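You operate a simulated robot arm through the tools that you are given. There is no shell and no other tool. Be economical: measure what you need, move in short steps, check, and stop when the job is done.

You are at the controls of a simulated robot arm. One attempt, no reset.

## Task
Print the loaded board, move it to OUT and lower the frame.
Fine: one stroke, with the frame latched; latch left free at the end; the lamp and the other boards stay.

The check looks at the end state, three seconds after you hand in, the way a careful person would. Anything else that was tipped, shoved, dropped, spilled or broken makes it a failure.

## Robot
A 6-joint arm with a two-finger parallel gripper, fixed in place. Base frame: the origin is at the foot of the arm, x ahead of it, y to its left, z up. Readings come in m, degrees, newtons and seconds.
With the tool pointing down near the work surface it reaches from about 0.36 to 0.82 m from the base axis. Its first joint turns from -166.0 to 166.0 degrees. Payload 3.91 kg.
The TCP is the grasp point between the finger pads, 0.03 m short of the fingertips. In the tool frame z runs along the fingers and y along their closing line. Largest opening 0.11 m; finger width 0.02, thickness 0.01; the body of the gripper, 0.048 by 0.112 m, starts 0.055 m behind the TCP.
Orientation is that of the tool frame in the base frame, as [roll, pitch, yaw] about the fixed x, y, z axes, in that order (R = Rz(yaw) Ry(pitch) Rx(roll)). With the fingers straight down and closing along the base's y, the tool's x points along the base's -x, its y along +y and its z along -z.

## Interface
- The arm moves only by the tool play_rows. Its argument "plan" is a list that holds one entry, the list of rows, each a list of 7 numbers: the shift along the tool's x, y, z in units of 25 mm (1.0 is 25 mm), then the turn, a rotation vector about the tool's x, y, z in units of 5 degrees (1.0 is 5 degrees), then the gripper command, from -1 (fully open) to 1 (shut), values between in proportion. In form: [[[tx, ty, tz, ax, ay, az, grip], ...]]. A call has 1 to 10 rows; each row shifts and turns the commanded pose from where the row before left it, along the tool's axes as they then stand. A call with a number of a shift or a turn outside -1 to 1 is refused whole. Rows are played at 5 a second. More than 0.05 m and 8.6 degrees between two rows, or a gripper value outside its range, and nothing of the call is played. A pose out of reach is approached as far as the arm can. The call stops where the force on the tool passes 50 N (or 10 N more than at its start, if that is more) or the arm is blocked; 0.2 s more then pass. The fingers move at their own pace (about 0.045 m/s each) and stop on an object; they squeeze with about 42 N. The grip force told is the motor's: it shows also when the fingers shut on nothing. Time passes only in rows, and 0.2 s behind the last, so rows that do not move let the fingers close. The reply holds the time, the measured pose of the TCP, the force on the tool along the base axes, the opening and the grip force, in the units named above and with some noise, with the torque about the TCP (base axes, N m) and any sound that the robot's microphone picked up.
- Cameras (640 x 400 px; columns grow to the right, rows downward): "scene" is fixed at [0.3994, 0.651, 1.6851]; the picture's right is [-0.57, 0.82, 0.00], its down [0.73, 0.50, -0.46] and it looks along [-0.38, -0.26, -0.89] (base axes); focal length 214 px, centre (320, 200). "wrist" rides on the gripper at [0.077, 0.007, -0.115] in the tool frame; the picture's right is [-0.09, 1.00, 0.00], its down [-0.80, -0.07, -0.59] and it looks along [-0.59, -0.05, 0.80] (tool axes); focal length 270 px, centre (320, 200). There is no depth. A picture from a camera that has moved, and an enlarged one, comes with that camera's place and axes in the base frame and with its lens.
- snapshot(camera): a new picture of that camera. The clock stands still meanwhile.
- slide_trunk(by): slides the trunk up (or, below 0, down) by that many m; the arm rides with it, the base frame stays. It gives what a move gives, with no picture.
- inspect(camera, box): a new picture of the part [left, top, right, bottom] of that camera's present view, enlarged. The clock stands still meanwhile.
- job_done(): hands the job in; it is judged then, once.

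Work in short steps. Places have to be worked out from the pictures, the camera data and where the tool is seen: move nearer, look again, correct. Check each grasp and each placing, and mend what went wrong. You have 120 turns and 64 pictures in all, those below and enlarged ones among them. Open the gripper and draw the arm clear of the work before you hand the job in, unless the task says otherwise; then end with one line.

The tools are called by a JSON object that holds its "method" and its "body". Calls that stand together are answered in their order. play_rows: Moves the arm, as the interface text tells. Its arguments: {"type":"object","properties":{"plan":{"type":"array"}},"required":["plan"]} The other tools are called the same way: slide_trunk (by) slides the trunk up or down; snapshot (camera) takes a picture; inspect (camera, box) takes an enlarged picture of a part of a camera's view; job_done () hands the job in.

At the start:

```text
t: 0.0
position: [-0.0249, 0.4504, 1.3505]
tool_rot: [-179.2, 0.2, -179.9]
contact_force: [0.4, -1.0, 0.1]
torque: [-0.02, 0.02, 0.03]
gripper_width: 0.11
grip_force: 0.1
trunk travel left (down, up): [-0.55, 0.06]
```

scene: 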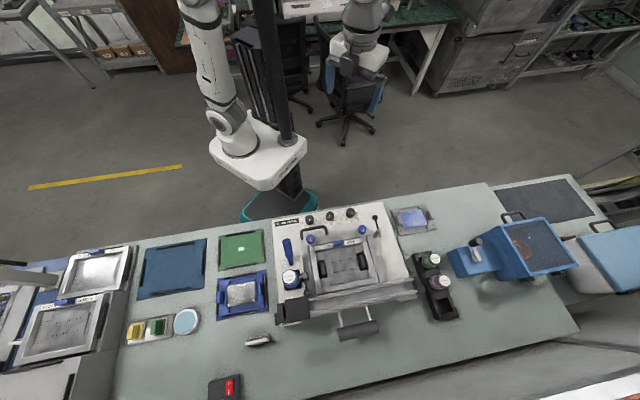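
wrist: 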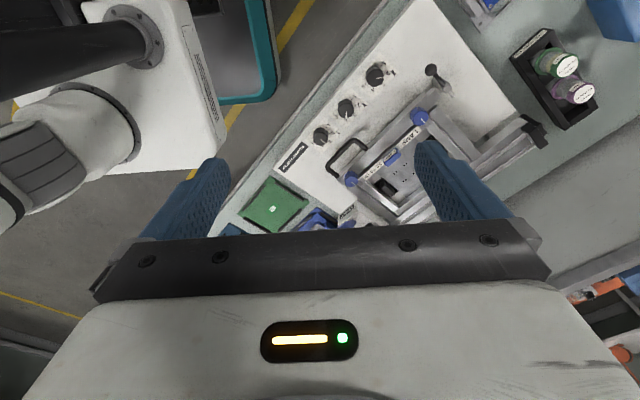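

I see a stencil printer in the middle of the bench with a hinged frame, latches and trays. I'll enlarge the printer and the bench to the left of it.

{"method": "inspect", "body": {"camera": "scene", "box": [260, 190, 440, 350]}}

{"method": "inspect", "body": {"camera": "scene", "box": [110, 220, 290, 340]}}

{"method": "inspect", "body": {"camera": "scene", "box": [380, 180, 620, 340]}}

```text
2.50 times, centred on (350, 270) of scene
camera zoom: at [0.3994, 0.651, 1.6851], right [-0.57, 0.82, 0.0], down [0.73, 0.5, -0.46], along [-0.38, -0.26, -0.89], focal length 536 px, centre (245, 25)
```

zoom: 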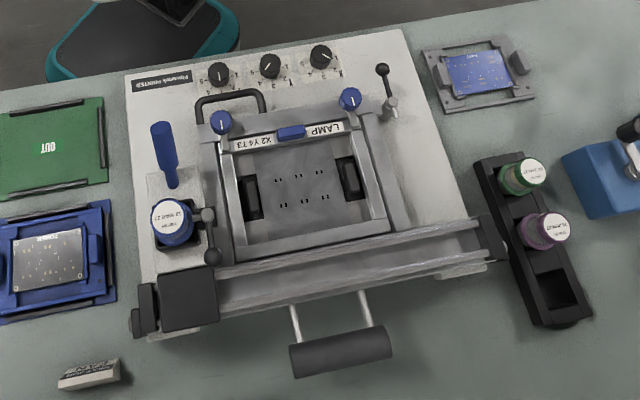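

```text
3.33 times, centred on (200, 280) of scene
camera zoom: at [0.3994, 0.651, 1.6851], right [-0.57, 0.82, 0.0], down [0.73, 0.5, -0.46], along [-0.38, -0.26, -0.89], focal length 715 px, centre (720, -67)
```

zoom: 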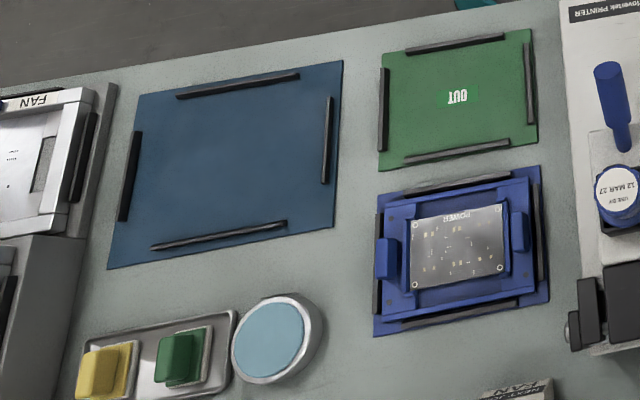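

```text
2.50 times, centred on (500, 260) of scene
camera zoom: at [0.3994, 0.651, 1.6851], right [-0.57, 0.82, 0.0], down [0.73, 0.5, -0.46], along [-0.38, -0.26, -0.89], focal length 536 px, centre (-130, 50)
```

zoom: 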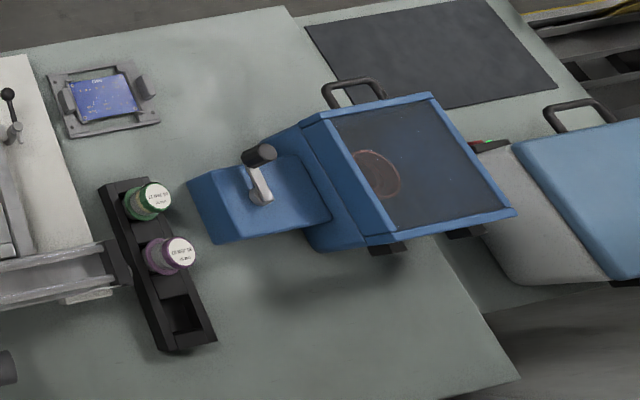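

The bench runs at about 45° to the base axes. I'll turn the tool 45° so that it squares up with the bench and then look at the printer with the wrist camera.

{"method": "play_rows", "body": {"plan": [[[0, 0, 0, 0, 0, -1, -1], [0, 0, 0, 0, 0, -1, -1], [0, 0, 0, 0, 0, -1, -1], [0, 0, 0, 0, 0, -1, -1], [0, 0, 0, 0, 0, -1, -1], [0, 0, 0, 0, 0, -1, -1], [0, 0, 0, 0, 0, -1, -1], [0, 0, 0, 0, 0, -1, -1], [0, 0, 0, 0, 0, -1, -1]]]}}

{"method": "snapshot", "body": {"camera": "wrist"}}

```text
t: 2.0
position: [-0.0253, 0.4522, 1.3475]
tool_rot: [-178.7, -0.8, -134.8]
contact_force: [-0.3, 0.6, 0.6]
torque: [-0.03, -0.01, 0.0]
gripper_width: 0.11
grip_force: 0.1
trunk travel left (down, up): [-0.55, 0.06]
```

```text
58 pictures are left
camera wrist: at [-0.0837, 0.4047, 1.4614], right [-0.64, 0.76, -0.02], down [0.61, 0.53, 0.58], along [0.46, 0.36, -0.81], focal length 270 px, centre (320, 200)
```

wrist: 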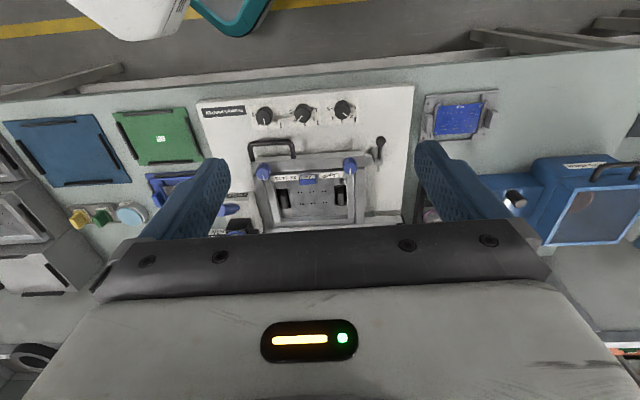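

The printer has three knobs, a latch lever and a squeegee bar. I need a closer view, so I'll lower the trunk and look again.

{"method": "slide_trunk", "body": {"by": -0.2}}

{"method": "snapshot", "body": {"camera": "wrist"}}

```text
t: 4.2
position: [-0.0254, 0.4517, 1.1464]
tool_rot: [-178.8, -0.8, -134.9]
contact_force: [1.0, 0.1, 0.7]
torque: [-0.03, -0.01, 0.02]
gripper_width: 0.11
grip_force: 0.0
trunk travel left (down, up): [-0.35, 0.26]
```

```text
57 pictures are left
camera wrist: at [-0.0839, 0.4048, 1.2614], right [-0.64, 0.77, -0.02], down [0.61, 0.53, 0.58], along [0.46, 0.36, -0.81], focal length 270 px, centre (320, 200)
```

wrist: 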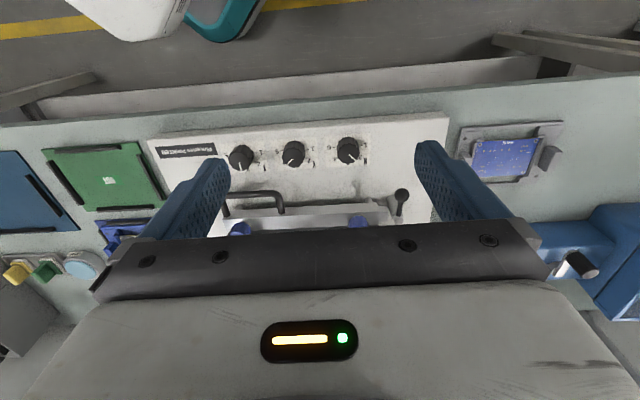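

Triangulating the middle knob puts it at about (0.105, 0.49, 0.85). Next I'll move forward, away from the robot, to look down on the frame.

{"method": "play_rows", "body": {"plan": [[[-1, 0, 0, 0, 0, 0, -1], [-1, 0, 0, 0, 0, 0, -1], [-1, 0, 0, 0, 0, 0, -1], [-1, 0, 0, 0, 0, 0, -1], [-1, 0, 0, 0, 0, 0, -1], [-1, 0, 0, 0, 0, 0, -1]]]}}

{"method": "snapshot", "body": {"camera": "wrist"}}

{"method": "inspect", "body": {"camera": "wrist", "box": [140, 0, 480, 220]}}

```text
t: 5.6
position: [0.0838, 0.5579, 1.1501]
tool_rot: [-179.3, -0.5, -134.9]
contact_force: [0.7, -0.4, 0.6]
torque: [-0.05, 0.02, 0.01]
gripper_width: 0.1102
grip_force: 0.0
trunk travel left (down, up): [-0.35, 0.26]
```

```text
56 pictures are left
camera wrist: at [0.025, 0.5097, 1.2646], right [-0.64, 0.77, -0.01], down [0.61, 0.53, 0.59], along [0.46, 0.37, -0.81], focal length 270 px, centre (320, 200)
```

wrist: 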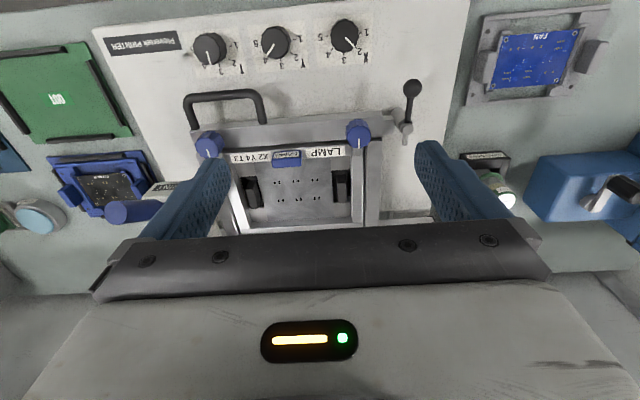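

```text
1.82 times, centred on (310, 110) of wrist
camera zoom: at [0.025, 0.5097, 1.2646], right [-0.64, 0.77, -0.01], down [0.61, 0.53, 0.59], along [0.46, 0.37, -0.81], focal length 491 px, centre (338, 364)
```

zoom: 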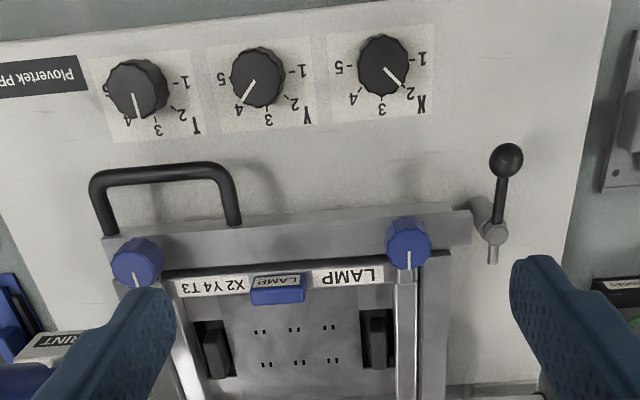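

X reads 2 and Y reads 4, but T isn't clear. I'll zoom in on the knobs and on the frame label.

{"method": "inspect", "body": {"camera": "wrist", "box": [180, 10, 380, 90]}}

{"method": "inspect", "body": {"camera": "wrist", "box": [180, 110, 430, 230]}}

```text
3.20 times, centred on (280, 50) of wrist
camera zoom: at [0.025, 0.5097, 1.2646], right [-0.64, 0.77, -0.01], down [0.61, 0.53, 0.59], along [0.46, 0.37, -0.81], focal length 865 px, centre (448, 680)
```

zoom: 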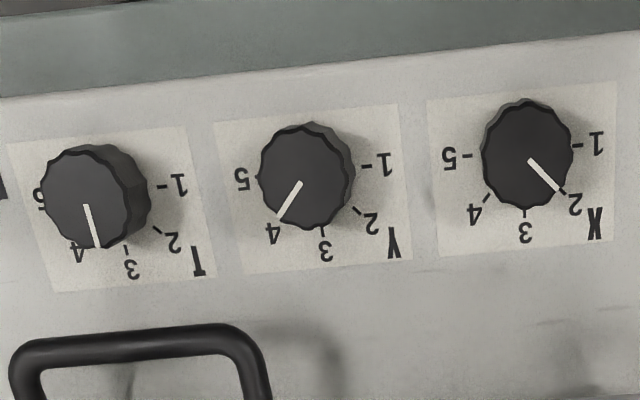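

```text
2.56 times, centred on (305, 170) of wrist
camera zoom: at [0.025, 0.5097, 1.2646], right [-0.64, 0.77, -0.01], down [0.61, 0.53, 0.59], along [0.46, 0.37, -0.81], focal length 692 px, centre (358, 277)
```

zoom: 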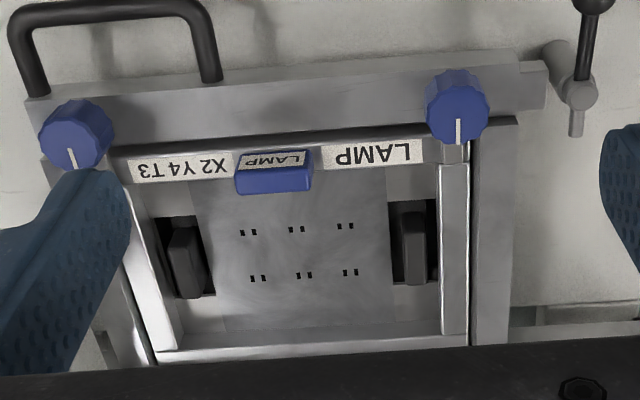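

X2, Y4 and T3 already match the stencil label. Next I'll move forward to see the squeegee, hinge and handle on the far side.

{"method": "play_rows", "body": {"plan": [[[-1, 0, 0, 0, 0, 0, -1], [-1, 0, 0, 0, 0, 0, -1], [-1, 0, 0, 0, 0, 0, -1], [-1, 0, 0, 0, 0, 0, -1], [-1, 0, 0, 0, 0, 0, -1], [-1, 0, 0, 0, 0, 0, -1]]]}}

{"method": "snapshot", "body": {"camera": "wrist"}}

```text
t: 7.0
position: [0.1843, 0.6397, 1.133]
tool_rot: [-179.3, -0.4, -134.9]
contact_force: [-0.5, -0.4, 0.4]
torque: [0.01, -0.03, -0.01]
gripper_width: 0.1101
grip_force: 0.0
out of reach, approached as far as the arm can: row 5, 6
trunk travel left (down, up): [-0.35, 0.26]
```

```text
52 pictures are left
camera wrist: at [0.1247, 0.591, 1.2469], right [-0.64, 0.77, -0.01], down [0.61, 0.53, 0.59], along [0.46, 0.37, -0.81], focal length 270 px, centre (320, 200)
```

wrist: 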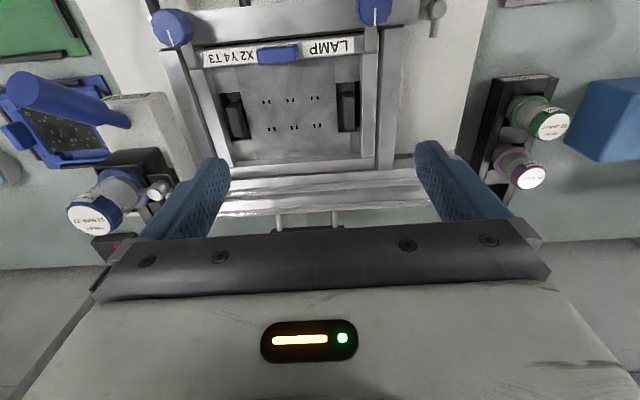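

{"method": "inspect", "body": {"camera": "wrist", "box": [60, 70, 260, 250]}}

{"method": "inspect", "body": {"camera": "wrist", "box": [180, 40, 460, 240]}}

{"method": "inspect", "body": {"camera": "scene", "box": [270, 260, 430, 350]}}

```text
2.22 times, centred on (160, 160) of wrist
camera zoom: at [0.1247, 0.591, 1.2469], right [-0.64, 0.77, -0.01], down [0.61, 0.53, 0.59], along [0.46, 0.37, -0.81], focal length 601 px, centre (676, 289)
```

zoom: 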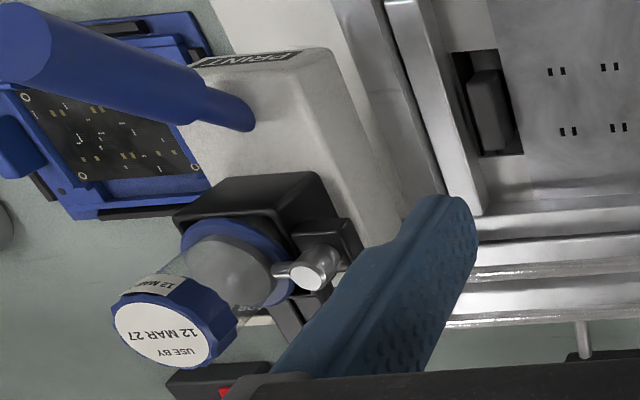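

```text
2.00 times, centred on (320, 140) of wrist
camera zoom: at [0.1247, 0.591, 1.2469], right [-0.64, 0.77, -0.01], down [0.61, 0.53, 0.59], along [0.46, 0.37, -0.81], focal length 541 px, centre (320, 320)
```

zoom: 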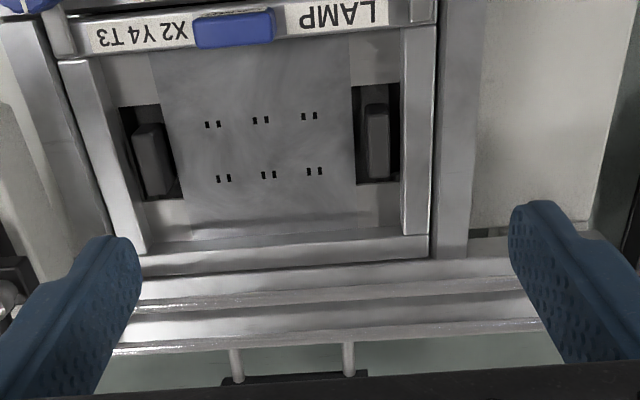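

```text
4.00 times, centred on (350, 305) of scene
camera zoom: at [0.3994, 0.651, 1.6851], right [-0.57, 0.82, 0.0], down [0.73, 0.5, -0.46], along [-0.38, -0.26, -0.89], focal length 858 px, centre (200, -220)
```

zoom: 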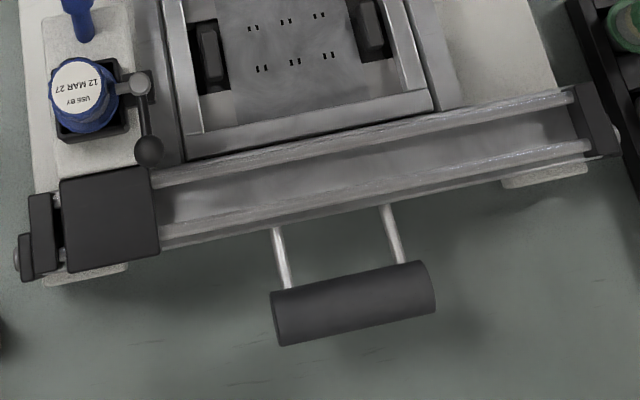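

The "PRINT" block carries a blue lever. Triangulated, it runs from about (0.340, 0.496, 0.966) to (0.299, 0.459, 1.045) and leans toward the robot. The latch lever is near (0.06, 0.68, 0.92), so I'll look at that more closely.

{"method": "play_rows", "body": {"plan": [[[1, 1, 0, 0, 0, 0, -1], [1, 1, 0, 0, 0, 0, -1], [1, 1, 0, 0, 0, 0, -1], [1, 0.5, 0, 0, 0, 0, -1], [1, 0, 1, 0, 0, 0, -1]]]}}

{"method": "snapshot", "body": {"camera": "wrist"}}

{"method": "inspect", "body": {"camera": "wrist", "box": [240, 20, 440, 180]}}

```text
t: 8.2
position: [0.0328, 0.6112, 1.1079]
tool_rot: [-179.2, -0.5, -134.9]
contact_force: [-0.1, 0.1, 0.4]
torque: [-0.01, 0.01, -0.01]
gripper_width: 0.1101
grip_force: 0.1
trunk travel left (down, up): [-0.35, 0.26]
```

```text
48 pictures are left
camera wrist: at [-0.0256, 0.5624, 1.2213], right [-0.64, 0.77, -0.01], down [0.61, 0.53, 0.59], along [0.46, 0.37, -0.81], focal length 270 px, centre (320, 200)
```

wrist: 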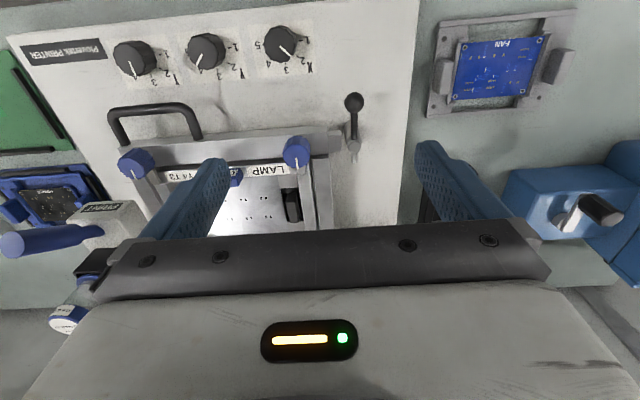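

```text
2.50 times, centred on (340, 100) of wrist
camera zoom: at [-0.0256, 0.5624, 1.2213], right [-0.64, 0.77, -0.01], down [0.61, 0.53, 0.59], along [0.46, 0.37, -0.81], focal length 676 px, centre (270, 450)
```

zoom: 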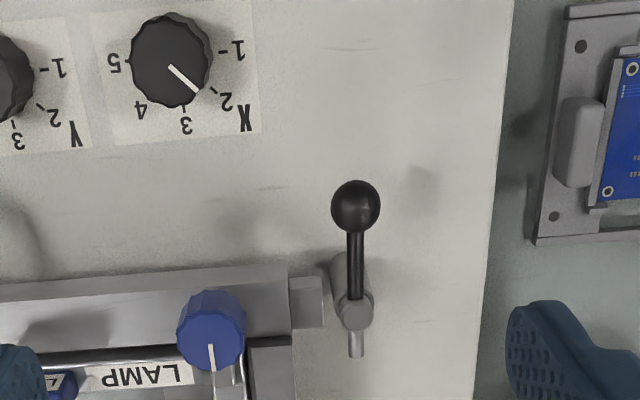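

The latch is a swivel lever on a post. Its ball is at (0.022, 0.645, 0.92), its pivot is at (0.057, 0.681), and its nose points away, so it is free now. Turning the ball toward +e_l (image right) should bring the nose over the frame tab. I'll close the fingers and lower them beside the ball.

{"method": "play_rows", "body": {"plan": [[[-0.66, -0.4, 0, 0, 0, 0, 1], [0, 0, 0, 0, 0, 0, 1], [0, 0, 0, 0, 0, 0, 1], [0, 0, 1, 0, 0, 0, 1], [0, 0, 1, 0, 0, 0, 1], [0, 0, 1, 0, 0, 0, 1], [0, 0, 1, 0, 0, 0, 1]]]}}

{"method": "snapshot", "body": {"camera": "wrist"}}

```text
t: 9.8
position: [0.052, 0.6137, 1.0069]
tool_rot: [-179.2, -0.5, -134.8]
contact_force: [-0.2, -0.2, 0.1]
torque: [0.03, 0.01, 0.02]
gripper_width: 0.0
grip_force: 31.4
trunk travel left (down, up): [-0.35, 0.26]
```

```text
46 pictures are left
camera wrist: at [-0.0077, 0.5667, 1.1206], right [-0.64, 0.77, -0.01], down [0.61, 0.53, 0.59], along [0.46, 0.37, -0.81], focal length 270 px, centre (320, 200)
```

wrist: 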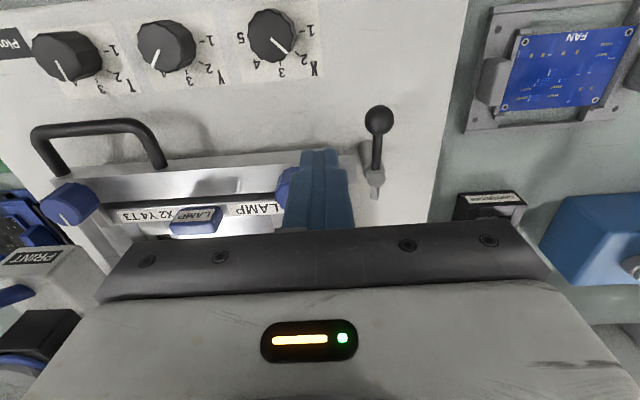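

The ball re-measures at (0.021, 0.644), which matches. I'll go down to z≈0.935, about 5 mm further back from the frame knob.

{"method": "play_rows", "body": {"plan": [[[0.15, 0, 1, 0, 0, 0, 1], [0, 0, 1, 0, 0, 0, 1], [0, 0, 0.85, 0, 0, 0, 1]]]}}

{"method": "snapshot", "body": {"camera": "wrist"}}

```text
t: 10.6
position: [0.0493, 0.6112, 0.9345]
tool_rot: [-179.3, -0.5, -134.8]
contact_force: [0.2, 0.4, -0.2]
torque: [0.0, 0.01, 0.01]
gripper_width: 0.0002
grip_force: 37.9
trunk travel left (down, up): [-0.35, 0.26]
```

```text
45 pictures are left
camera wrist: at [-0.0098, 0.5623, 1.0491], right [-0.64, 0.77, -0.01], down [0.61, 0.53, 0.59], along [0.46, 0.37, -0.81], focal length 270 px, centre (320, 200)
```

wrist: 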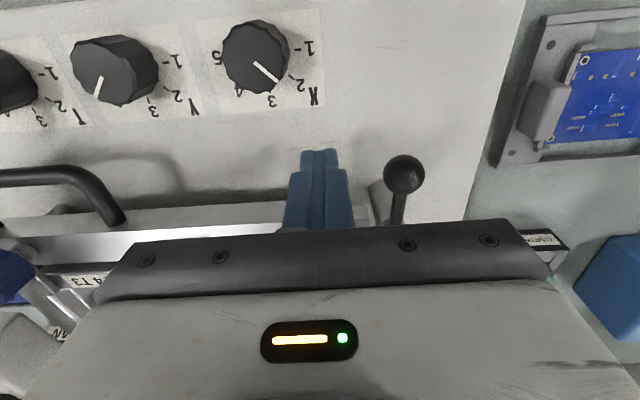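

The ball is confirmed beside the fingers. Now I'll sweep it around its pivot toward +e_l.

{"method": "play_rows", "body": {"plan": [[[0, 0.9, 0, 0, 0, 0, 1], [0, 0.5, 0, 0, 0, 0, 1], [0, 0.5, 0, 0, 0, 0, 1], [-0.2, 0.55, 0, 0, 0, 0, 1], [-0.2, 0.53, 0, 0, 0, 0, 1], [-0.44, 0.38, 0, 0, 0, 0, 1], [-0.44, 0.38, 0, 0, 0, 0, 1]]]}}

{"method": "snapshot", "body": {"camera": "wrist"}}

```text
t: 12.2
position: [0.0043, 0.7009, 0.9349]
tool_rot: [-179.3, -0.5, -134.9]
contact_force: [-0.5, -0.1, 0.2]
torque: [-0.02, 0.0, -0.01]
gripper_width: 0.0
grip_force: 37.5
trunk travel left (down, up): [-0.35, 0.26]
```

```text
44 pictures are left
camera wrist: at [-0.0541, 0.6524, 1.049], right [-0.64, 0.77, -0.01], down [0.61, 0.53, 0.59], along [0.46, 0.37, -0.81], focal length 270 px, centre (320, 200)
```

wrist: 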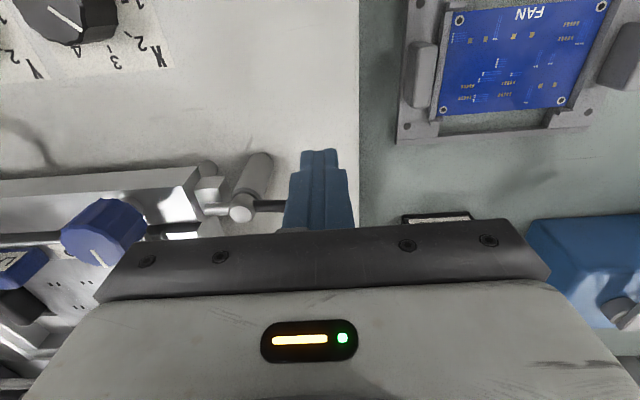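

The lever has swung about 90° and the nose points at the frame tab. I'll back off, go up and check.

{"method": "play_rows", "body": {"plan": [[[1, 0, 0, 0, 0, 0, 1], [0.3, -0.5, -1, 0, 0, 0, 1], [0, -1, -1, 0, 0, 0, 1], [0, -1, -1, 0, 0, 0, 1]]]}}

{"method": "inspect", "body": {"camera": "wrist", "box": [240, 60, 480, 220]}}

```text
t: 13.2
position: [0.0243, 0.6335, 1.0119]
tool_rot: [-179.3, -0.5, -134.8]
contact_force: [0.4, -0.3, 0.4]
torque: [0.03, 0.01, 0.0]
gripper_width: 0.0
grip_force: 37.7
trunk travel left (down, up): [-0.35, 0.26]
```

```text
2.50 times, centred on (360, 140) of wrist
camera zoom: at [-0.0334, 0.5838, 1.1259], right [-0.64, 0.77, -0.01], down [0.61, 0.53, 0.59], along [0.46, 0.37, -0.81], focal length 676 px, centre (220, 350)
```

zoom: 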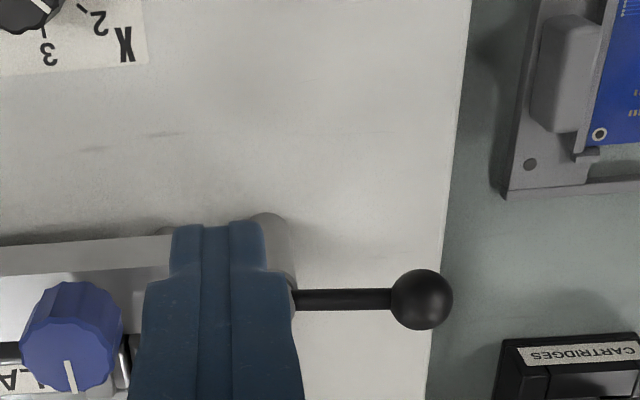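

The lever is turned fully. Now I'll rise and head toward the PRINT lever for a clear view of both it and the latch.

{"method": "play_rows", "body": {"plan": [[[0, -1, -1, 0, 0, 0, 1], [0, -1, -1, 0, 0, 0, 1], [0, -1, -1, 0, 0, 0, 1], [0, -1, -1, 0, 0, 0, 1], [0, -1, -1, 0, 0, 0, 1], [0, -1, 0, 0, 0, 0, 1], [0, -1, 0, 0, 0, 0, 1], [0, -1, 0, 0, 0, 0, 1]]]}}

{"method": "snapshot", "body": {"camera": "wrist"}}

```text
t: 15.0
position: [0.1673, 0.4959, 1.1372]
tool_rot: [-179.3, -0.5, -134.9]
contact_force: [1.0, 0.0, 0.4]
torque: [-0.03, -0.02, 0.0]
gripper_width: 0.0
grip_force: 38.2
trunk travel left (down, up): [-0.35, 0.26]
```

```text
42 pictures are left
camera wrist: at [0.1082, 0.447, 1.2518], right [-0.64, 0.77, -0.01], down [0.61, 0.53, 0.59], along [0.46, 0.37, -0.81], focal length 270 px, centre (320, 200)
```

wrist: 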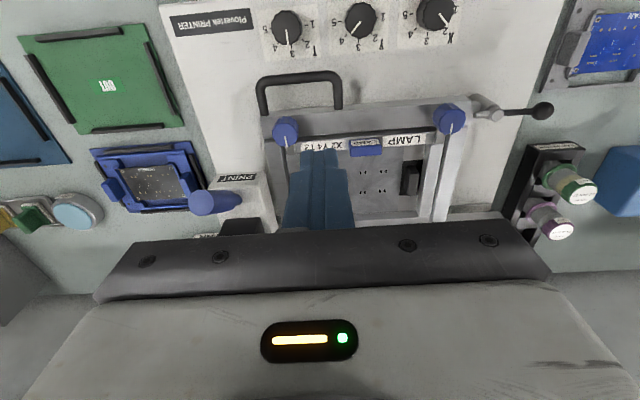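

{"method": "inspect", "body": {"camera": "wrist", "box": [90, 130, 330, 250]}}

{"method": "inspect", "body": {"camera": "wrist", "box": [400, 70, 580, 170]}}

```text
2.67 times, centred on (210, 190) of wrist
camera zoom: at [0.1082, 0.447, 1.2518], right [-0.64, 0.77, -0.01], down [0.61, 0.53, 0.59], along [0.46, 0.37, -0.81], focal length 721 px, centre (613, 227)
```

zoom: 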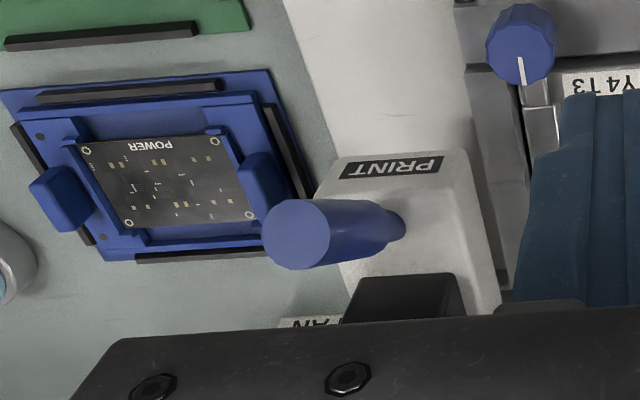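

```text
3.56 times, centred on (490, 120) of wrist
camera zoom: at [0.1082, 0.447, 1.2518], right [-0.64, 0.77, -0.01], down [0.61, 0.53, 0.59], along [0.46, 0.37, -0.81], focal length 961 px, centre (-284, 484)
```

zoom: 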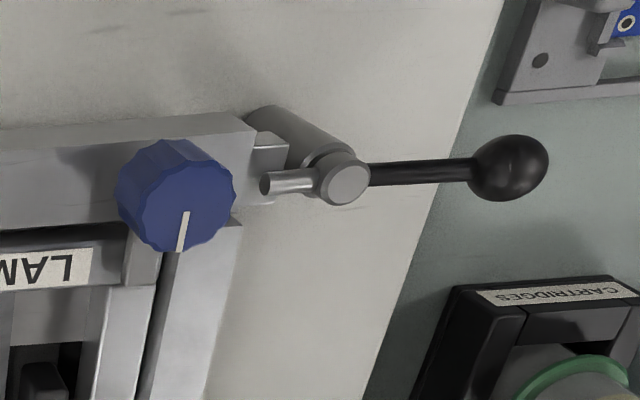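

The nose sits over the tab, so the frame is latched. The print lever re-measures at about e_r 0.54, e_l 0.112, with its top at z≈1.045. I'll line up the open gripper above it.

{"method": "play_rows", "body": {"plan": [[[-0.64, -0.96, 0, 0, 0, 0, 0], [-0.64, -0.96, 0, 0, 0, 0, 0], [-0.64, -0.96, 0, 0, 0, 0, 0], [-0.64, -0.96, 0, 0, 0, 0, 0], [-0.64, -0.96, 0, 0, 0, 0, 0]]]}}

{"method": "snapshot", "body": {"camera": "wrist"}}

```text
t: 16.2
position: [0.3099, 0.4662, 1.1389]
tool_rot: [-179.3, -0.6, -134.9]
contact_force: [-0.8, -0.4, -0.3]
torque: [0.02, 0.0, 0.01]
gripper_width: 0.0548
grip_force: 0.1
trunk travel left (down, up): [-0.35, 0.26]
```

```text
39 pictures are left
camera wrist: at [0.2508, 0.4182, 1.2529], right [-0.64, 0.77, -0.01], down [0.61, 0.53, 0.59], along [0.46, 0.37, -0.81], focal length 270 px, centre (320, 200)
```

wrist: 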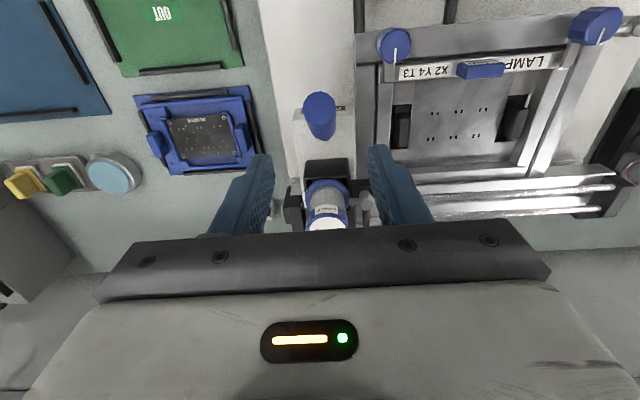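

It's aligned. I'll descend around the lever and stop at TCP z≈1.025.

{"method": "play_rows", "body": {"plan": [[[0, 0, 1, 0, 0, 0, 0], [0, 0, 1, 0, 0, 0, 0], [0, 0, 1, 0, 0, 0, 0], [0, 0, 1, 0, 0, 0, 0], [0, 0, 0.5, 0, 0, 0, 0]]]}}

{"method": "snapshot", "body": {"camera": "wrist"}}

```text
t: 17.4
position: [0.3107, 0.4636, 1.0262]
tool_rot: [-179.3, -0.5, -134.9]
contact_force: [0.0, 1.0, 0.7]
torque: [0.01, 0.0, 0.01]
gripper_width: 0.0549
grip_force: 0.1
trunk travel left (down, up): [-0.35, 0.26]
```

```text
38 pictures are left
camera wrist: at [0.251, 0.4157, 1.1399], right [-0.64, 0.77, -0.01], down [0.61, 0.53, 0.59], along [0.46, 0.37, -0.81], focal length 270 px, centre (320, 200)
```

wrist: 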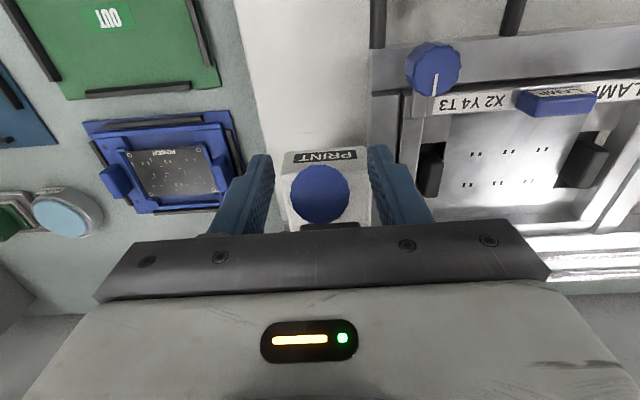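

The lever is centred between the fingers. I'll close on it and read the forces before moving.

{"method": "play_rows", "body": {"plan": [[[0, 0, 0, 0, 0, 0, 1], [0, 0, 0, 0, 0, 0, 1], [0, 0, 0, 0, 0, 0, 1], [0, 0, 0, 0, 0, 0, 1]]]}}

{"method": "play_rows", "body": {"plan": [[[0.2, 0, 0.14, 0, 0, 0, 1], [0.2, 0, 0.14, 0, 0, 0, 1]]]}}

```text
t: 18.4
position: [0.3088, 0.4653, 1.0257]
tool_rot: [-179.3, -0.6, -134.9]
contact_force: [-4.6, 3.7, -2.9]
torque: [1.12, 0.82, 0.85]
gripper_width: 0.0262
grip_force: 45.0
trunk travel left (down, up): [-0.35, 0.26]
```

```text
t: 19.0
position: [0.3053, 0.4596, 1.0212]
tool_rot: [-179.4, 0.0, -135.0]
contact_force: [16.3, 29.7, 28.4]
torque: [-0.11, 0.52, 0.26]
gripper_width: 0.0261
grip_force: 45.3
trunk travel left (down, up): [-0.35, 0.26]
```

Pulling toward the robot met about 43 N of resistance after a few mm, so that looks like an end stop. I'll ease back and try the other direction gently.

{"method": "play_rows", "body": {"plan": [[[-0.2, 0, -0.14, 0, 0, 0, 1], [-0.2, 0, -0.14, 0, 0, 0, 1]]]}}

{"method": "play_rows", "body": {"plan": [[[-0.15, 0, -0.1, 0, 0, 0, 1], [-0.15, 0, -0.1, 0, 0, 0, 1]]]}}

```text
t: 19.6
position: [0.3055, 0.4609, 1.0234]
tool_rot: [-179.2, -1.4, -134.8]
contact_force: [-23.9, -22.2, -15.4]
torque: [0.13, 0.64, 0.42]
gripper_width: 0.0261
grip_force: 44.7
trunk travel left (down, up): [-0.35, 0.26]
```

```text
t: 20.2
position: [0.312, 0.4683, 1.0305]
tool_rot: [-179.3, -0.8, -134.9]
contact_force: [-28.6, -22.6, -26.4]
torque: [0.78, 0.86, 0.76]
gripper_width: 0.0263
grip_force: 44.9
trunk travel left (down, up): [-0.35, 0.26]
```

The resistance looks the same both ways, so it could be lever friction or pad slip. I'll compare the lever's position in the scene picture.

{"method": "inspect", "body": {"camera": "scene", "box": [260, 210, 360, 290]}}

{"method": "inspect", "body": {"camera": "wrist", "box": [240, 120, 440, 240]}}

```text
5.00 times, centred on (310, 250) of scene
camera zoom: at [0.3994, 0.651, 1.6851], right [-0.57, 0.82, 0.0], down [0.73, 0.5, -0.46], along [-0.38, -0.26, -0.89], focal length 1072 px, centre (370, -50)
```

zoom: 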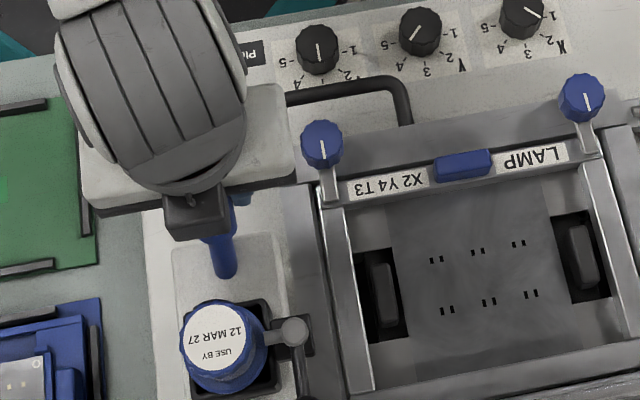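

```text
3.20 times, centred on (340, 180) of wrist
camera zoom: at [0.2543, 0.4206, 1.1444], right [-0.64, 0.77, -0.02], down [0.61, 0.53, 0.58], along [0.46, 0.37, -0.81], focal length 865 px, centre (256, 264)
```

zoom: 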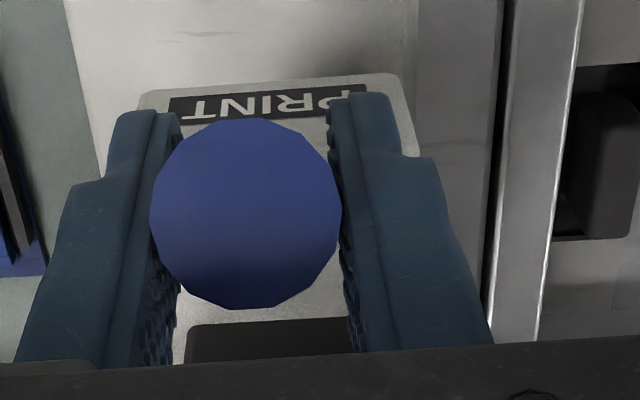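

The lever may have moved a few mm forward. I'll push 10 mm further in that direction and see whether it follows.

{"method": "play_rows", "body": {"plan": [[[-0.15, 0, -0.1, 0, 0, 0, 1], [-0.15, 0, -0.08, 0, 0, 0, 1], [-0.15, 0, -0.08, 0, 0, 0, 1]]]}}

{"method": "inspect", "body": {"camera": "wrist", "box": [240, 120, 440, 240]}}

```text
t: 21.0
position: [0.3216, 0.4763, 1.0373]
tool_rot: [-179.2, -0.7, -135.0]
contact_force: [-34.4, -18.0, -22.8]
torque: [0.02, 1.15, 0.42]
gripper_width: 0.0258
grip_force: 44.4
trunk travel left (down, up): [-0.35, 0.26]
```

```text
3.20 times, centred on (340, 180) of wrist
camera zoom: at [0.2619, 0.4287, 1.152], right [-0.64, 0.77, -0.02], down [0.61, 0.53, 0.59], along [0.46, 0.37, -0.81], focal length 865 px, centre (256, 264)
```

zoom: 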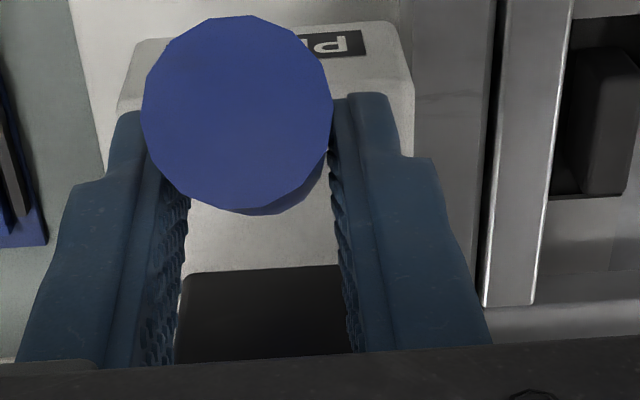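

The fingers slid along the stick and the lever stayed put, so forward is its stop. I'll release, rise, close the fingers and come down on the far side of the lever to pull it toward the robot.

{"method": "play_rows", "body": {"plan": [[[0.3, 0, 0.2, 0, 0, 0, 0], [0, 0, 0, 0, 0, 0, 0], [0, 0, 0, 0, 0, 0, 0], [0, 0, -1, 0, 0, 0, 0], [0, 0, -1, 0, 0, 0, 0], [0, 0, -1, 0, 0, 0, 0], [0, 0, -1, 0, 0, 0, 1], [-0.7, 0, 0, 0, 0, 0, 1], [-0.7, 0, 0, 0, 0, 0, 1], [0, 0, 0, 0, 0, 0, 1]]]}}

{"method": "snapshot", "body": {"camera": "wrist"}}

```text
t: 23.2
position: [0.3439, 0.5004, 1.1337]
tool_rot: [-179.3, -0.5, -134.9]
contact_force: [0.3, 0.5, 0.2]
torque: [-0.01, 0.04, 0.02]
gripper_width: 0.0
grip_force: 32.6
trunk travel left (down, up): [-0.35, 0.26]
```

```text
34 pictures are left
camera wrist: at [0.2841, 0.4523, 1.2468], right [-0.64, 0.77, -0.01], down [0.61, 0.53, 0.59], along [0.46, 0.37, -0.81], focal length 270 px, centre (320, 200)
```

wrist: 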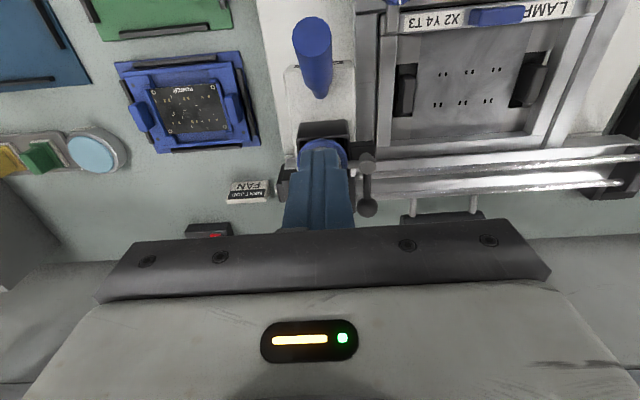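

The fingers are just beyond the lever and short of the cartridge. I'll lower to TCP z≈1.05 and then pull toward the robot.

{"method": "play_rows", "body": {"plan": [[[0, 0, 1, 0, 0, 0, 1], [0, 0, 1, 0, 0, 0, 1], [0, 0, 0.7, 0, 0, 0, 1], [0, 0, 0.6, 0, 0, 0, 1]]]}}

{"method": "play_rows", "body": {"plan": [[[0.4, 0, 0, 0, 0, 0, 1], [0.4, 0, 0, 0, 0, 0, 1], [0.4, 0, 0, 0, 0, 0, 1]]]}}

```text
t: 24.2
position: [0.3432, 0.4983, 1.0494]
tool_rot: [-179.3, -0.5, -134.9]
contact_force: [-0.1, 0.0, 0.4]
torque: [-0.02, 0.02, -0.01]
gripper_width: 0.0001
grip_force: 38.1
trunk travel left (down, up): [-0.35, 0.26]
```

```text
t: 24.9
position: [0.3304, 0.4838, 1.0541]
tool_rot: [-179.5, 1.1, -135.1]
contact_force: [12.1, 11.3, 8.4]
torque: [0.26, -0.27, 0.0]
gripper_width: 0.0
grip_force: 37.5
trunk travel left (down, up): [-0.35, 0.26]
stopped in row 3: the force on the tool passed its limit at 63 N (the readings are from after the stop); the commanded pose is now the measured one
```

The contact spiked to 63 N. I'll repeat the push much more slowly to tell inertia and friction apart from a hard stop.

{"method": "play_rows", "body": {"plan": [[[0.08, 0, 0.03, 0, 0, 0, 1], [0.08, 0, 0.03, 0, 0, 0, 1], [0.08, 0, 0.03, 0, 0, 0, 1], [0.08, 0, 0.03, 0, 0, 0, 1], [0.08, 0, 0.03, 0, 0, 0, 1], [0.08, 0, 0.03, 0, 0, 0, 1]]]}}

{"method": "inspect", "body": {"camera": "scene", "box": [260, 210, 360, 290]}}

```text
t: 25.5
position: [0.3303, 0.4835, 1.0558]
tool_rot: [-179.7, 1.9, -135.2]
contact_force: [7.0, 6.8, 6.0]
torque: [0.13, -0.24, -0.07]
gripper_width: 0.0
grip_force: 37.9
trunk travel left (down, up): [-0.35, 0.26]
stopped in row 2: the force on the tool passed its limit at 53 N (the readings are from after the stop); the commanded pose is now the measured one
```

```text
5.00 times, centred on (310, 250) of scene
camera zoom: at [0.3994, 0.651, 1.6851], right [-0.57, 0.82, 0.0], down [0.73, 0.5, -0.46], along [-0.38, -0.26, -0.89], focal length 1072 px, centre (370, -50)
```

zoom: 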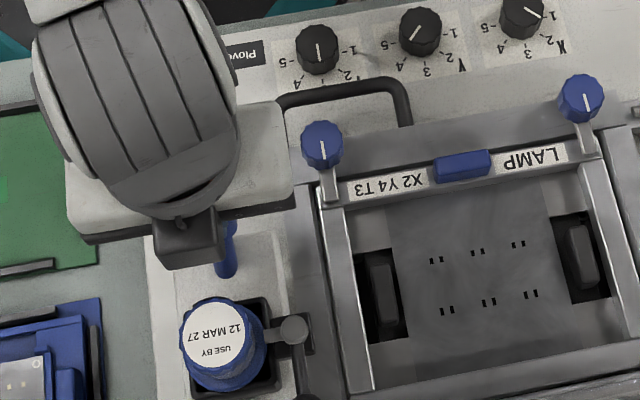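

The stick is rigid toward the robot too. I'll regrip it across e_l, where pushing sideways can't slip, and test that direction. I'll also straighten the small tool tilt.

{"method": "play_rows", "body": {"plan": [[[-0.3, 0.1, 0, 0, 0, 0, 1], [0, 0, -1, 0, 0.38, 0, 1], [0, 0, -1, 0, 0, 0, 0], [0, 0, -1, 0, 0, 0, 0], [0.7, 0, 0, 0, 0, 0, 0], [0.66, 0, 0, 0, 0, 0, 0], [0, 0, 1, 0, 0, 0, 0], [0, 0, 1, 0, 0, 0, 0], [0, 0, 1, 0, 0, 0, 0], [0, 0, 1, 0, 0, 0, 0]]]}}

{"method": "play_rows", "body": {"plan": [[[0, 0, 0.2, 0, 0, 0, 1], [0, 0, 0, 0, 0, 0, 1], [0, 0, 0, 0, 0, 0, 1], [0, 0, 0, 0, 0, 0, 1]]]}}

{"method": "play_rows", "body": {"plan": [[[0, 0.1, 0, 0, 0, 0, 1], [0, 0.1, 0, 0, 0, 0, 1], [0, 0.1, 0, 0, 0, 0, 1], [0, 0.1, 0, 0, 0, 0, 1]]]}}

```text
t: 27.7
position: [0.3077, 0.4658, 1.0306]
tool_rot: [-179.8, -0.2, -135.1]
contact_force: [0.5, -0.2, -0.5]
torque: [-0.02, 0.0, 0.02]
gripper_width: 0.0551
grip_force: 0.0
trunk travel left (down, up): [-0.35, 0.26]
```

```text
t: 28.7
position: [0.3081, 0.4655, 1.0271]
tool_rot: [-179.6, -0.2, -135.2]
contact_force: [-0.5, -0.7, -2.1]
torque: [1.03, 0.65, 0.67]
gripper_width: 0.0259
grip_force: 44.1
trunk travel left (down, up): [-0.35, 0.26]
```

```text
t: 29.7
position: [0.3007, 0.4724, 1.0254]
tool_rot: [-179.7, -0.2, -135.2]
contact_force: [1.8, 0.7, -0.1]
torque: [0.6, 0.91, 0.74]
gripper_width: 0.0256
grip_force: 44.7
trunk travel left (down, up): [-0.35, 0.26]
```

It moves sideways freely: 10 mm toward +e_l with hardly any force. I'll look to see what else moved.

{"method": "play_rows", "body": {"plan": [[[0, 0.3, 0, 0, 0, 0, 1], [0, 0.3, 0, 0, 0, 0, 1], [0, 0.3, 0, 0, 0, 0, 1]]]}}

{"method": "inspect", "body": {"camera": "scene", "box": [260, 210, 420, 350]}}

{"method": "snapshot", "body": {"camera": "wrist"}}

```text
t: 30.5
position: [0.2848, 0.4875, 1.0254]
tool_rot: [-179.7, -0.2, -135.2]
contact_force: [-0.2, 0.2, 2.6]
torque: [0.79, 0.57, 0.57]
gripper_width: 0.0259
grip_force: 44.5
trunk travel left (down, up): [-0.35, 0.26]
```

```text
2.86 times, centred on (340, 280) of scene
camera zoom: at [0.3994, 0.651, 1.6851], right [-0.57, 0.82, 0.0], down [0.73, 0.5, -0.46], along [-0.38, -0.26, -0.89], focal length 613 px, centre (263, -29)
```

zoom: 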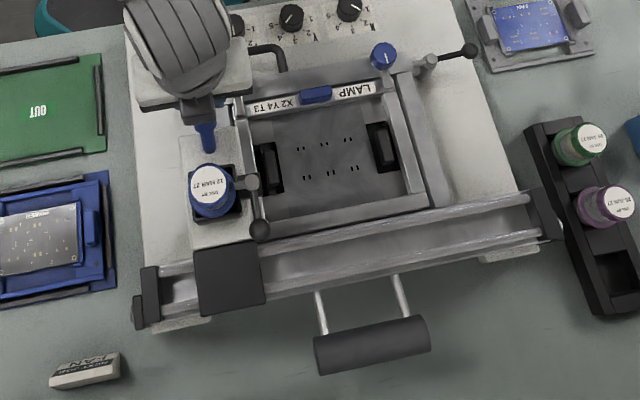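

```text
31 pictures are left
camera wrist: at [0.2262, 0.4387, 1.1399], right [-0.64, 0.77, -0.01], down [0.62, 0.52, 0.59], along [0.46, 0.38, -0.81], focal length 270 px, centre (320, 200)
```

wrist: 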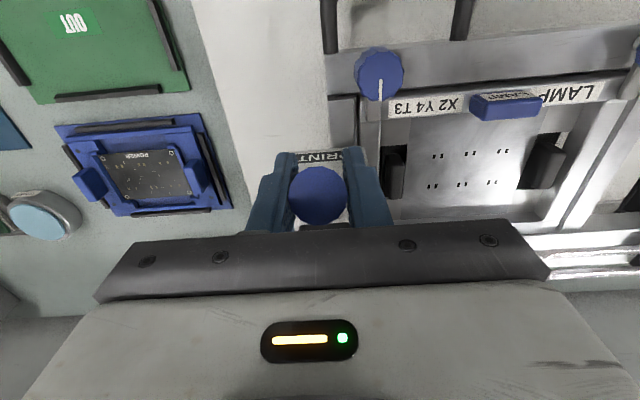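

The whole print head (PRINT block, cartridge and slide) rides along the rails toward +e_l, so the handle is a push handle. I'll continue this same stroke smoothly to the right end.

{"method": "play_rows", "body": {"plan": [[[0, 0.5, 0, 0, 0, 0, 1], [0, 0.5, 0, 0, 0, 0, 1], [0, 0.5, 0, 0, 0, 0, 1], [0, 0.5, 0, 0, 0, 0, 1], [0, 0.5, 0, 0, 0, 0, 1], [0, 0.5, 0, 0, 0, 0, 1], [0, 0.5, 0, 0, 0, 0, 1], [0, 0.5, 0, 0, 0, 0, 1], [0, 0.5, 0, 0, 0, 0, 1]]]}}

{"method": "play_rows", "body": {"plan": [[[0, 0.5, 0, 0, 0, 0, 1], [0, 0.5, 0, 0, 0, 0, 1], [0, 0.5, 0, 0, 0, 0, 1], [0, 0.5, 0, 0, 0, 0, 1], [0, 0.5, 0, 0, 0, 0, 1], [0, 0.5, 0, 0, 0, 0, 1]]]}}

{"method": "inspect", "body": {"camera": "scene", "box": [260, 190, 440, 350]}}

```text
t: 32.5
position: [0.2033, 0.567, 1.0265]
tool_rot: [-179.7, -0.1, -135.0]
contact_force: [-1.4, 0.4, 7.5]
torque: [1.32, 0.15, 0.66]
gripper_width: 0.0255
grip_force: 45.5
trunk travel left (down, up): [-0.35, 0.26]
```

```text
t: 33.9
position: [0.1521, 0.6209, 1.0264]
tool_rot: [-179.8, -0.1, -135.0]
contact_force: [5.6, 8.1, 29.4]
torque: [0.13, 0.75, 0.55]
gripper_width: 0.026
grip_force: 44.7
trunk travel left (down, up): [-0.35, 0.26]
```

```text
2.50 times, centred on (350, 270) of scene
camera zoom: at [0.3994, 0.651, 1.6851], right [-0.57, 0.82, 0.0], down [0.73, 0.5, -0.46], along [-0.38, -0.26, -0.89], focal length 536 px, centre (245, 25)
```

zoom: 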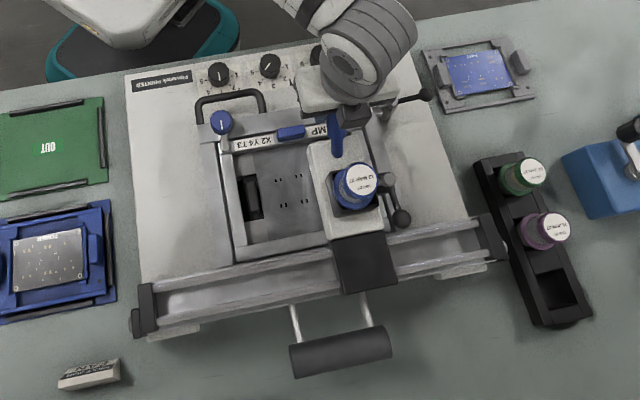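

The head is about two-thirds across, and vertical force is building from slight misalignment. I'll relieve it a few mm upward and carry on.

{"method": "play_rows", "body": {"plan": [[[-0.03, 0.2, -0.12, 0, 0, 0, 1], [0, 0.5, 0, 0, 0, 0, 1], [0, 0.5, 0, 0, 0, 0, 1], [0, 0.5, 0, 0, 0, 0, 1]]]}}

{"method": "play_rows", "body": {"plan": [[[0, 0.4, 0, 0, 0, 0, 1], [0, 0.4, 0, 0, 0, 0, 1], [0, 0.4, 0, 0, 0, 0, 1], [0, 0.4, 0, 0, 0, 0, 1]]]}}

```text
t: 34.9
position: [0.121, 0.6515, 1.0254]
tool_rot: [-179.5, -0.4, -135.2]
contact_force: [-7.0, -5.0, -5.5]
torque: [0.21, 1.27, 0.87]
gripper_width: 0.0261
grip_force: 45.2
trunk travel left (down, up): [-0.35, 0.26]
```

```text
t: 35.9
position: [0.0936, 0.6801, 1.0271]
tool_rot: [-179.8, -0.2, -135.1]
contact_force: [-4.7, -3.7, -6.3]
torque: [0.11, 0.97, 0.65]
gripper_width: 0.0263
grip_force: 44.9
trunk travel left (down, up): [-0.35, 0.26]
```

No stop yet at e_l≈0.415. I'll continue toward the end of the rails.

{"method": "play_rows", "body": {"plan": [[[0, 0.4, 0, 0, 0, 0, 1], [0, 0.4, 0, 0, 0, 0, 1], [0, 0.4, 0, 0, 0, 0, 1], [0, 0.4, 0, 0, 0, 0, 1], [0, 0.3, 0, 0, 0, 0, 1], [0, 0.3, 0, 0, 0, 0, 1], [0, 0.3, 0, 0, 0, 0, 1], [0, 0.3, 0, 0, 0, 0, 1]]]}}

{"method": "inspect", "body": {"camera": "scene", "box": [260, 190, 440, 350]}}

```text
t: 37.3
position: [0.0691, 0.7056, 1.0274]
tool_rot: [-179.4, -0.2, -135.8]
contact_force: [14.3, -25.1, -0.4]
torque: [0.91, 0.53, 0.64]
gripper_width: 0.0261
grip_force: 44.9
out of reach, approached as far as the arm can: row 5, 6
trunk travel left (down, up): [-0.35, 0.26]
stopped in row 6: the force on the tool passed its limit at 54 N (the readings are from after the stop); the commanded pose is now the measured one
```

```text
2.50 times, centred on (350, 270) of scene
camera zoom: at [0.3994, 0.651, 1.6851], right [-0.57, 0.82, 0.0], down [0.73, 0.5, -0.46], along [-0.38, -0.26, -0.89], focal length 536 px, centre (245, 25)
```

zoom: 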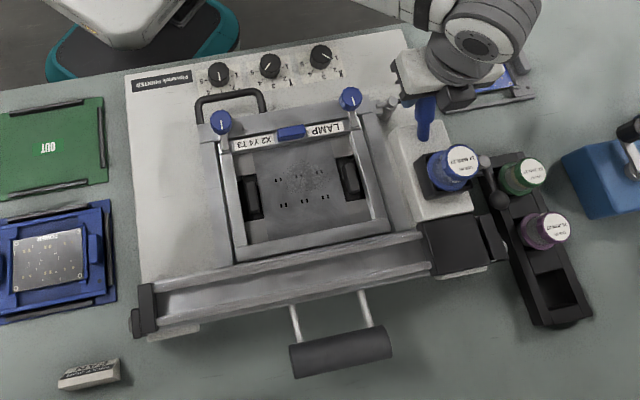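

The head reached its right end stop, and the stencil shows paste where the head passed. I'll release the handle, rise, back off toward the robot and view the latch.

{"method": "play_rows", "body": {"plan": [[[0, -0.15, 0, 0, 0, 0, 0], [0, 0, 0, 0, 0, 0, 0], [0, 0, 0, 0, 0, 0, 0], [0, 0, -1, 0, 0, 0, 0], [0, 0, -1, 0, 0, 0, 0], [0, 0, -1, 0, 0, 0, 0], [1, -0.4, -0.5, 0, 0, 0, 0], [1, -0.4, 0, 0, 0, 0, 0], [1, -0.4, 0, 0, 0, 0, 0], [1, 0, 0, 0, 0, 0, 0]]]}}

{"method": "snapshot", "body": {"camera": "wrist"}}

{"method": "inspect", "body": {"camera": "wrist", "box": [260, 70, 500, 230]}}

```text
t: 39.5
position: [0.0149, 0.5876, 1.0978]
tool_rot: [-179.3, 0.0, -135.6]
contact_force: [0.3, 1.2, -0.2]
torque: [0.0, 0.01, -0.02]
gripper_width: 0.0548
grip_force: 0.0
out of reach, approached as far as the arm can: row 4, 5, 6
trunk travel left (down, up): [-0.35, 0.26]
```

```text
28 pictures are left
camera wrist: at [-0.0449, 0.5395, 1.2115], right [-0.63, 0.77, -0.01], down [0.62, 0.51, 0.59], along [0.47, 0.37, -0.8], focal length 270 px, centre (320, 200)
```

wrist: 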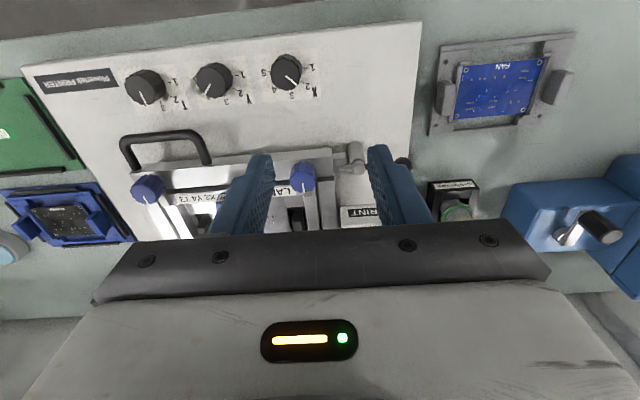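

```text
2.50 times, centred on (380, 150) of wrist
camera zoom: at [-0.0449, 0.5395, 1.2115], right [-0.63, 0.77, -0.01], down [0.62, 0.51, 0.59], along [0.47, 0.37, -0.8], focal length 676 px, centre (170, 325)
```

zoom: 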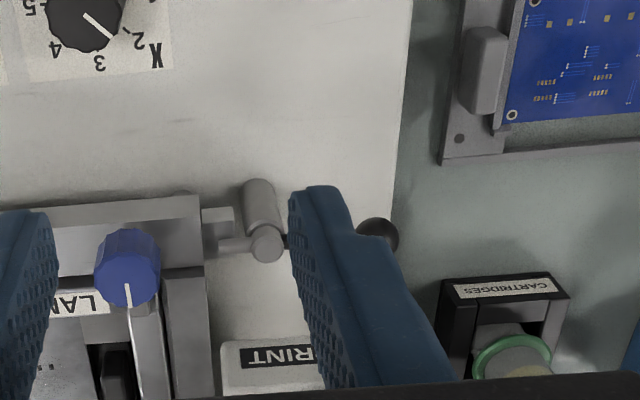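

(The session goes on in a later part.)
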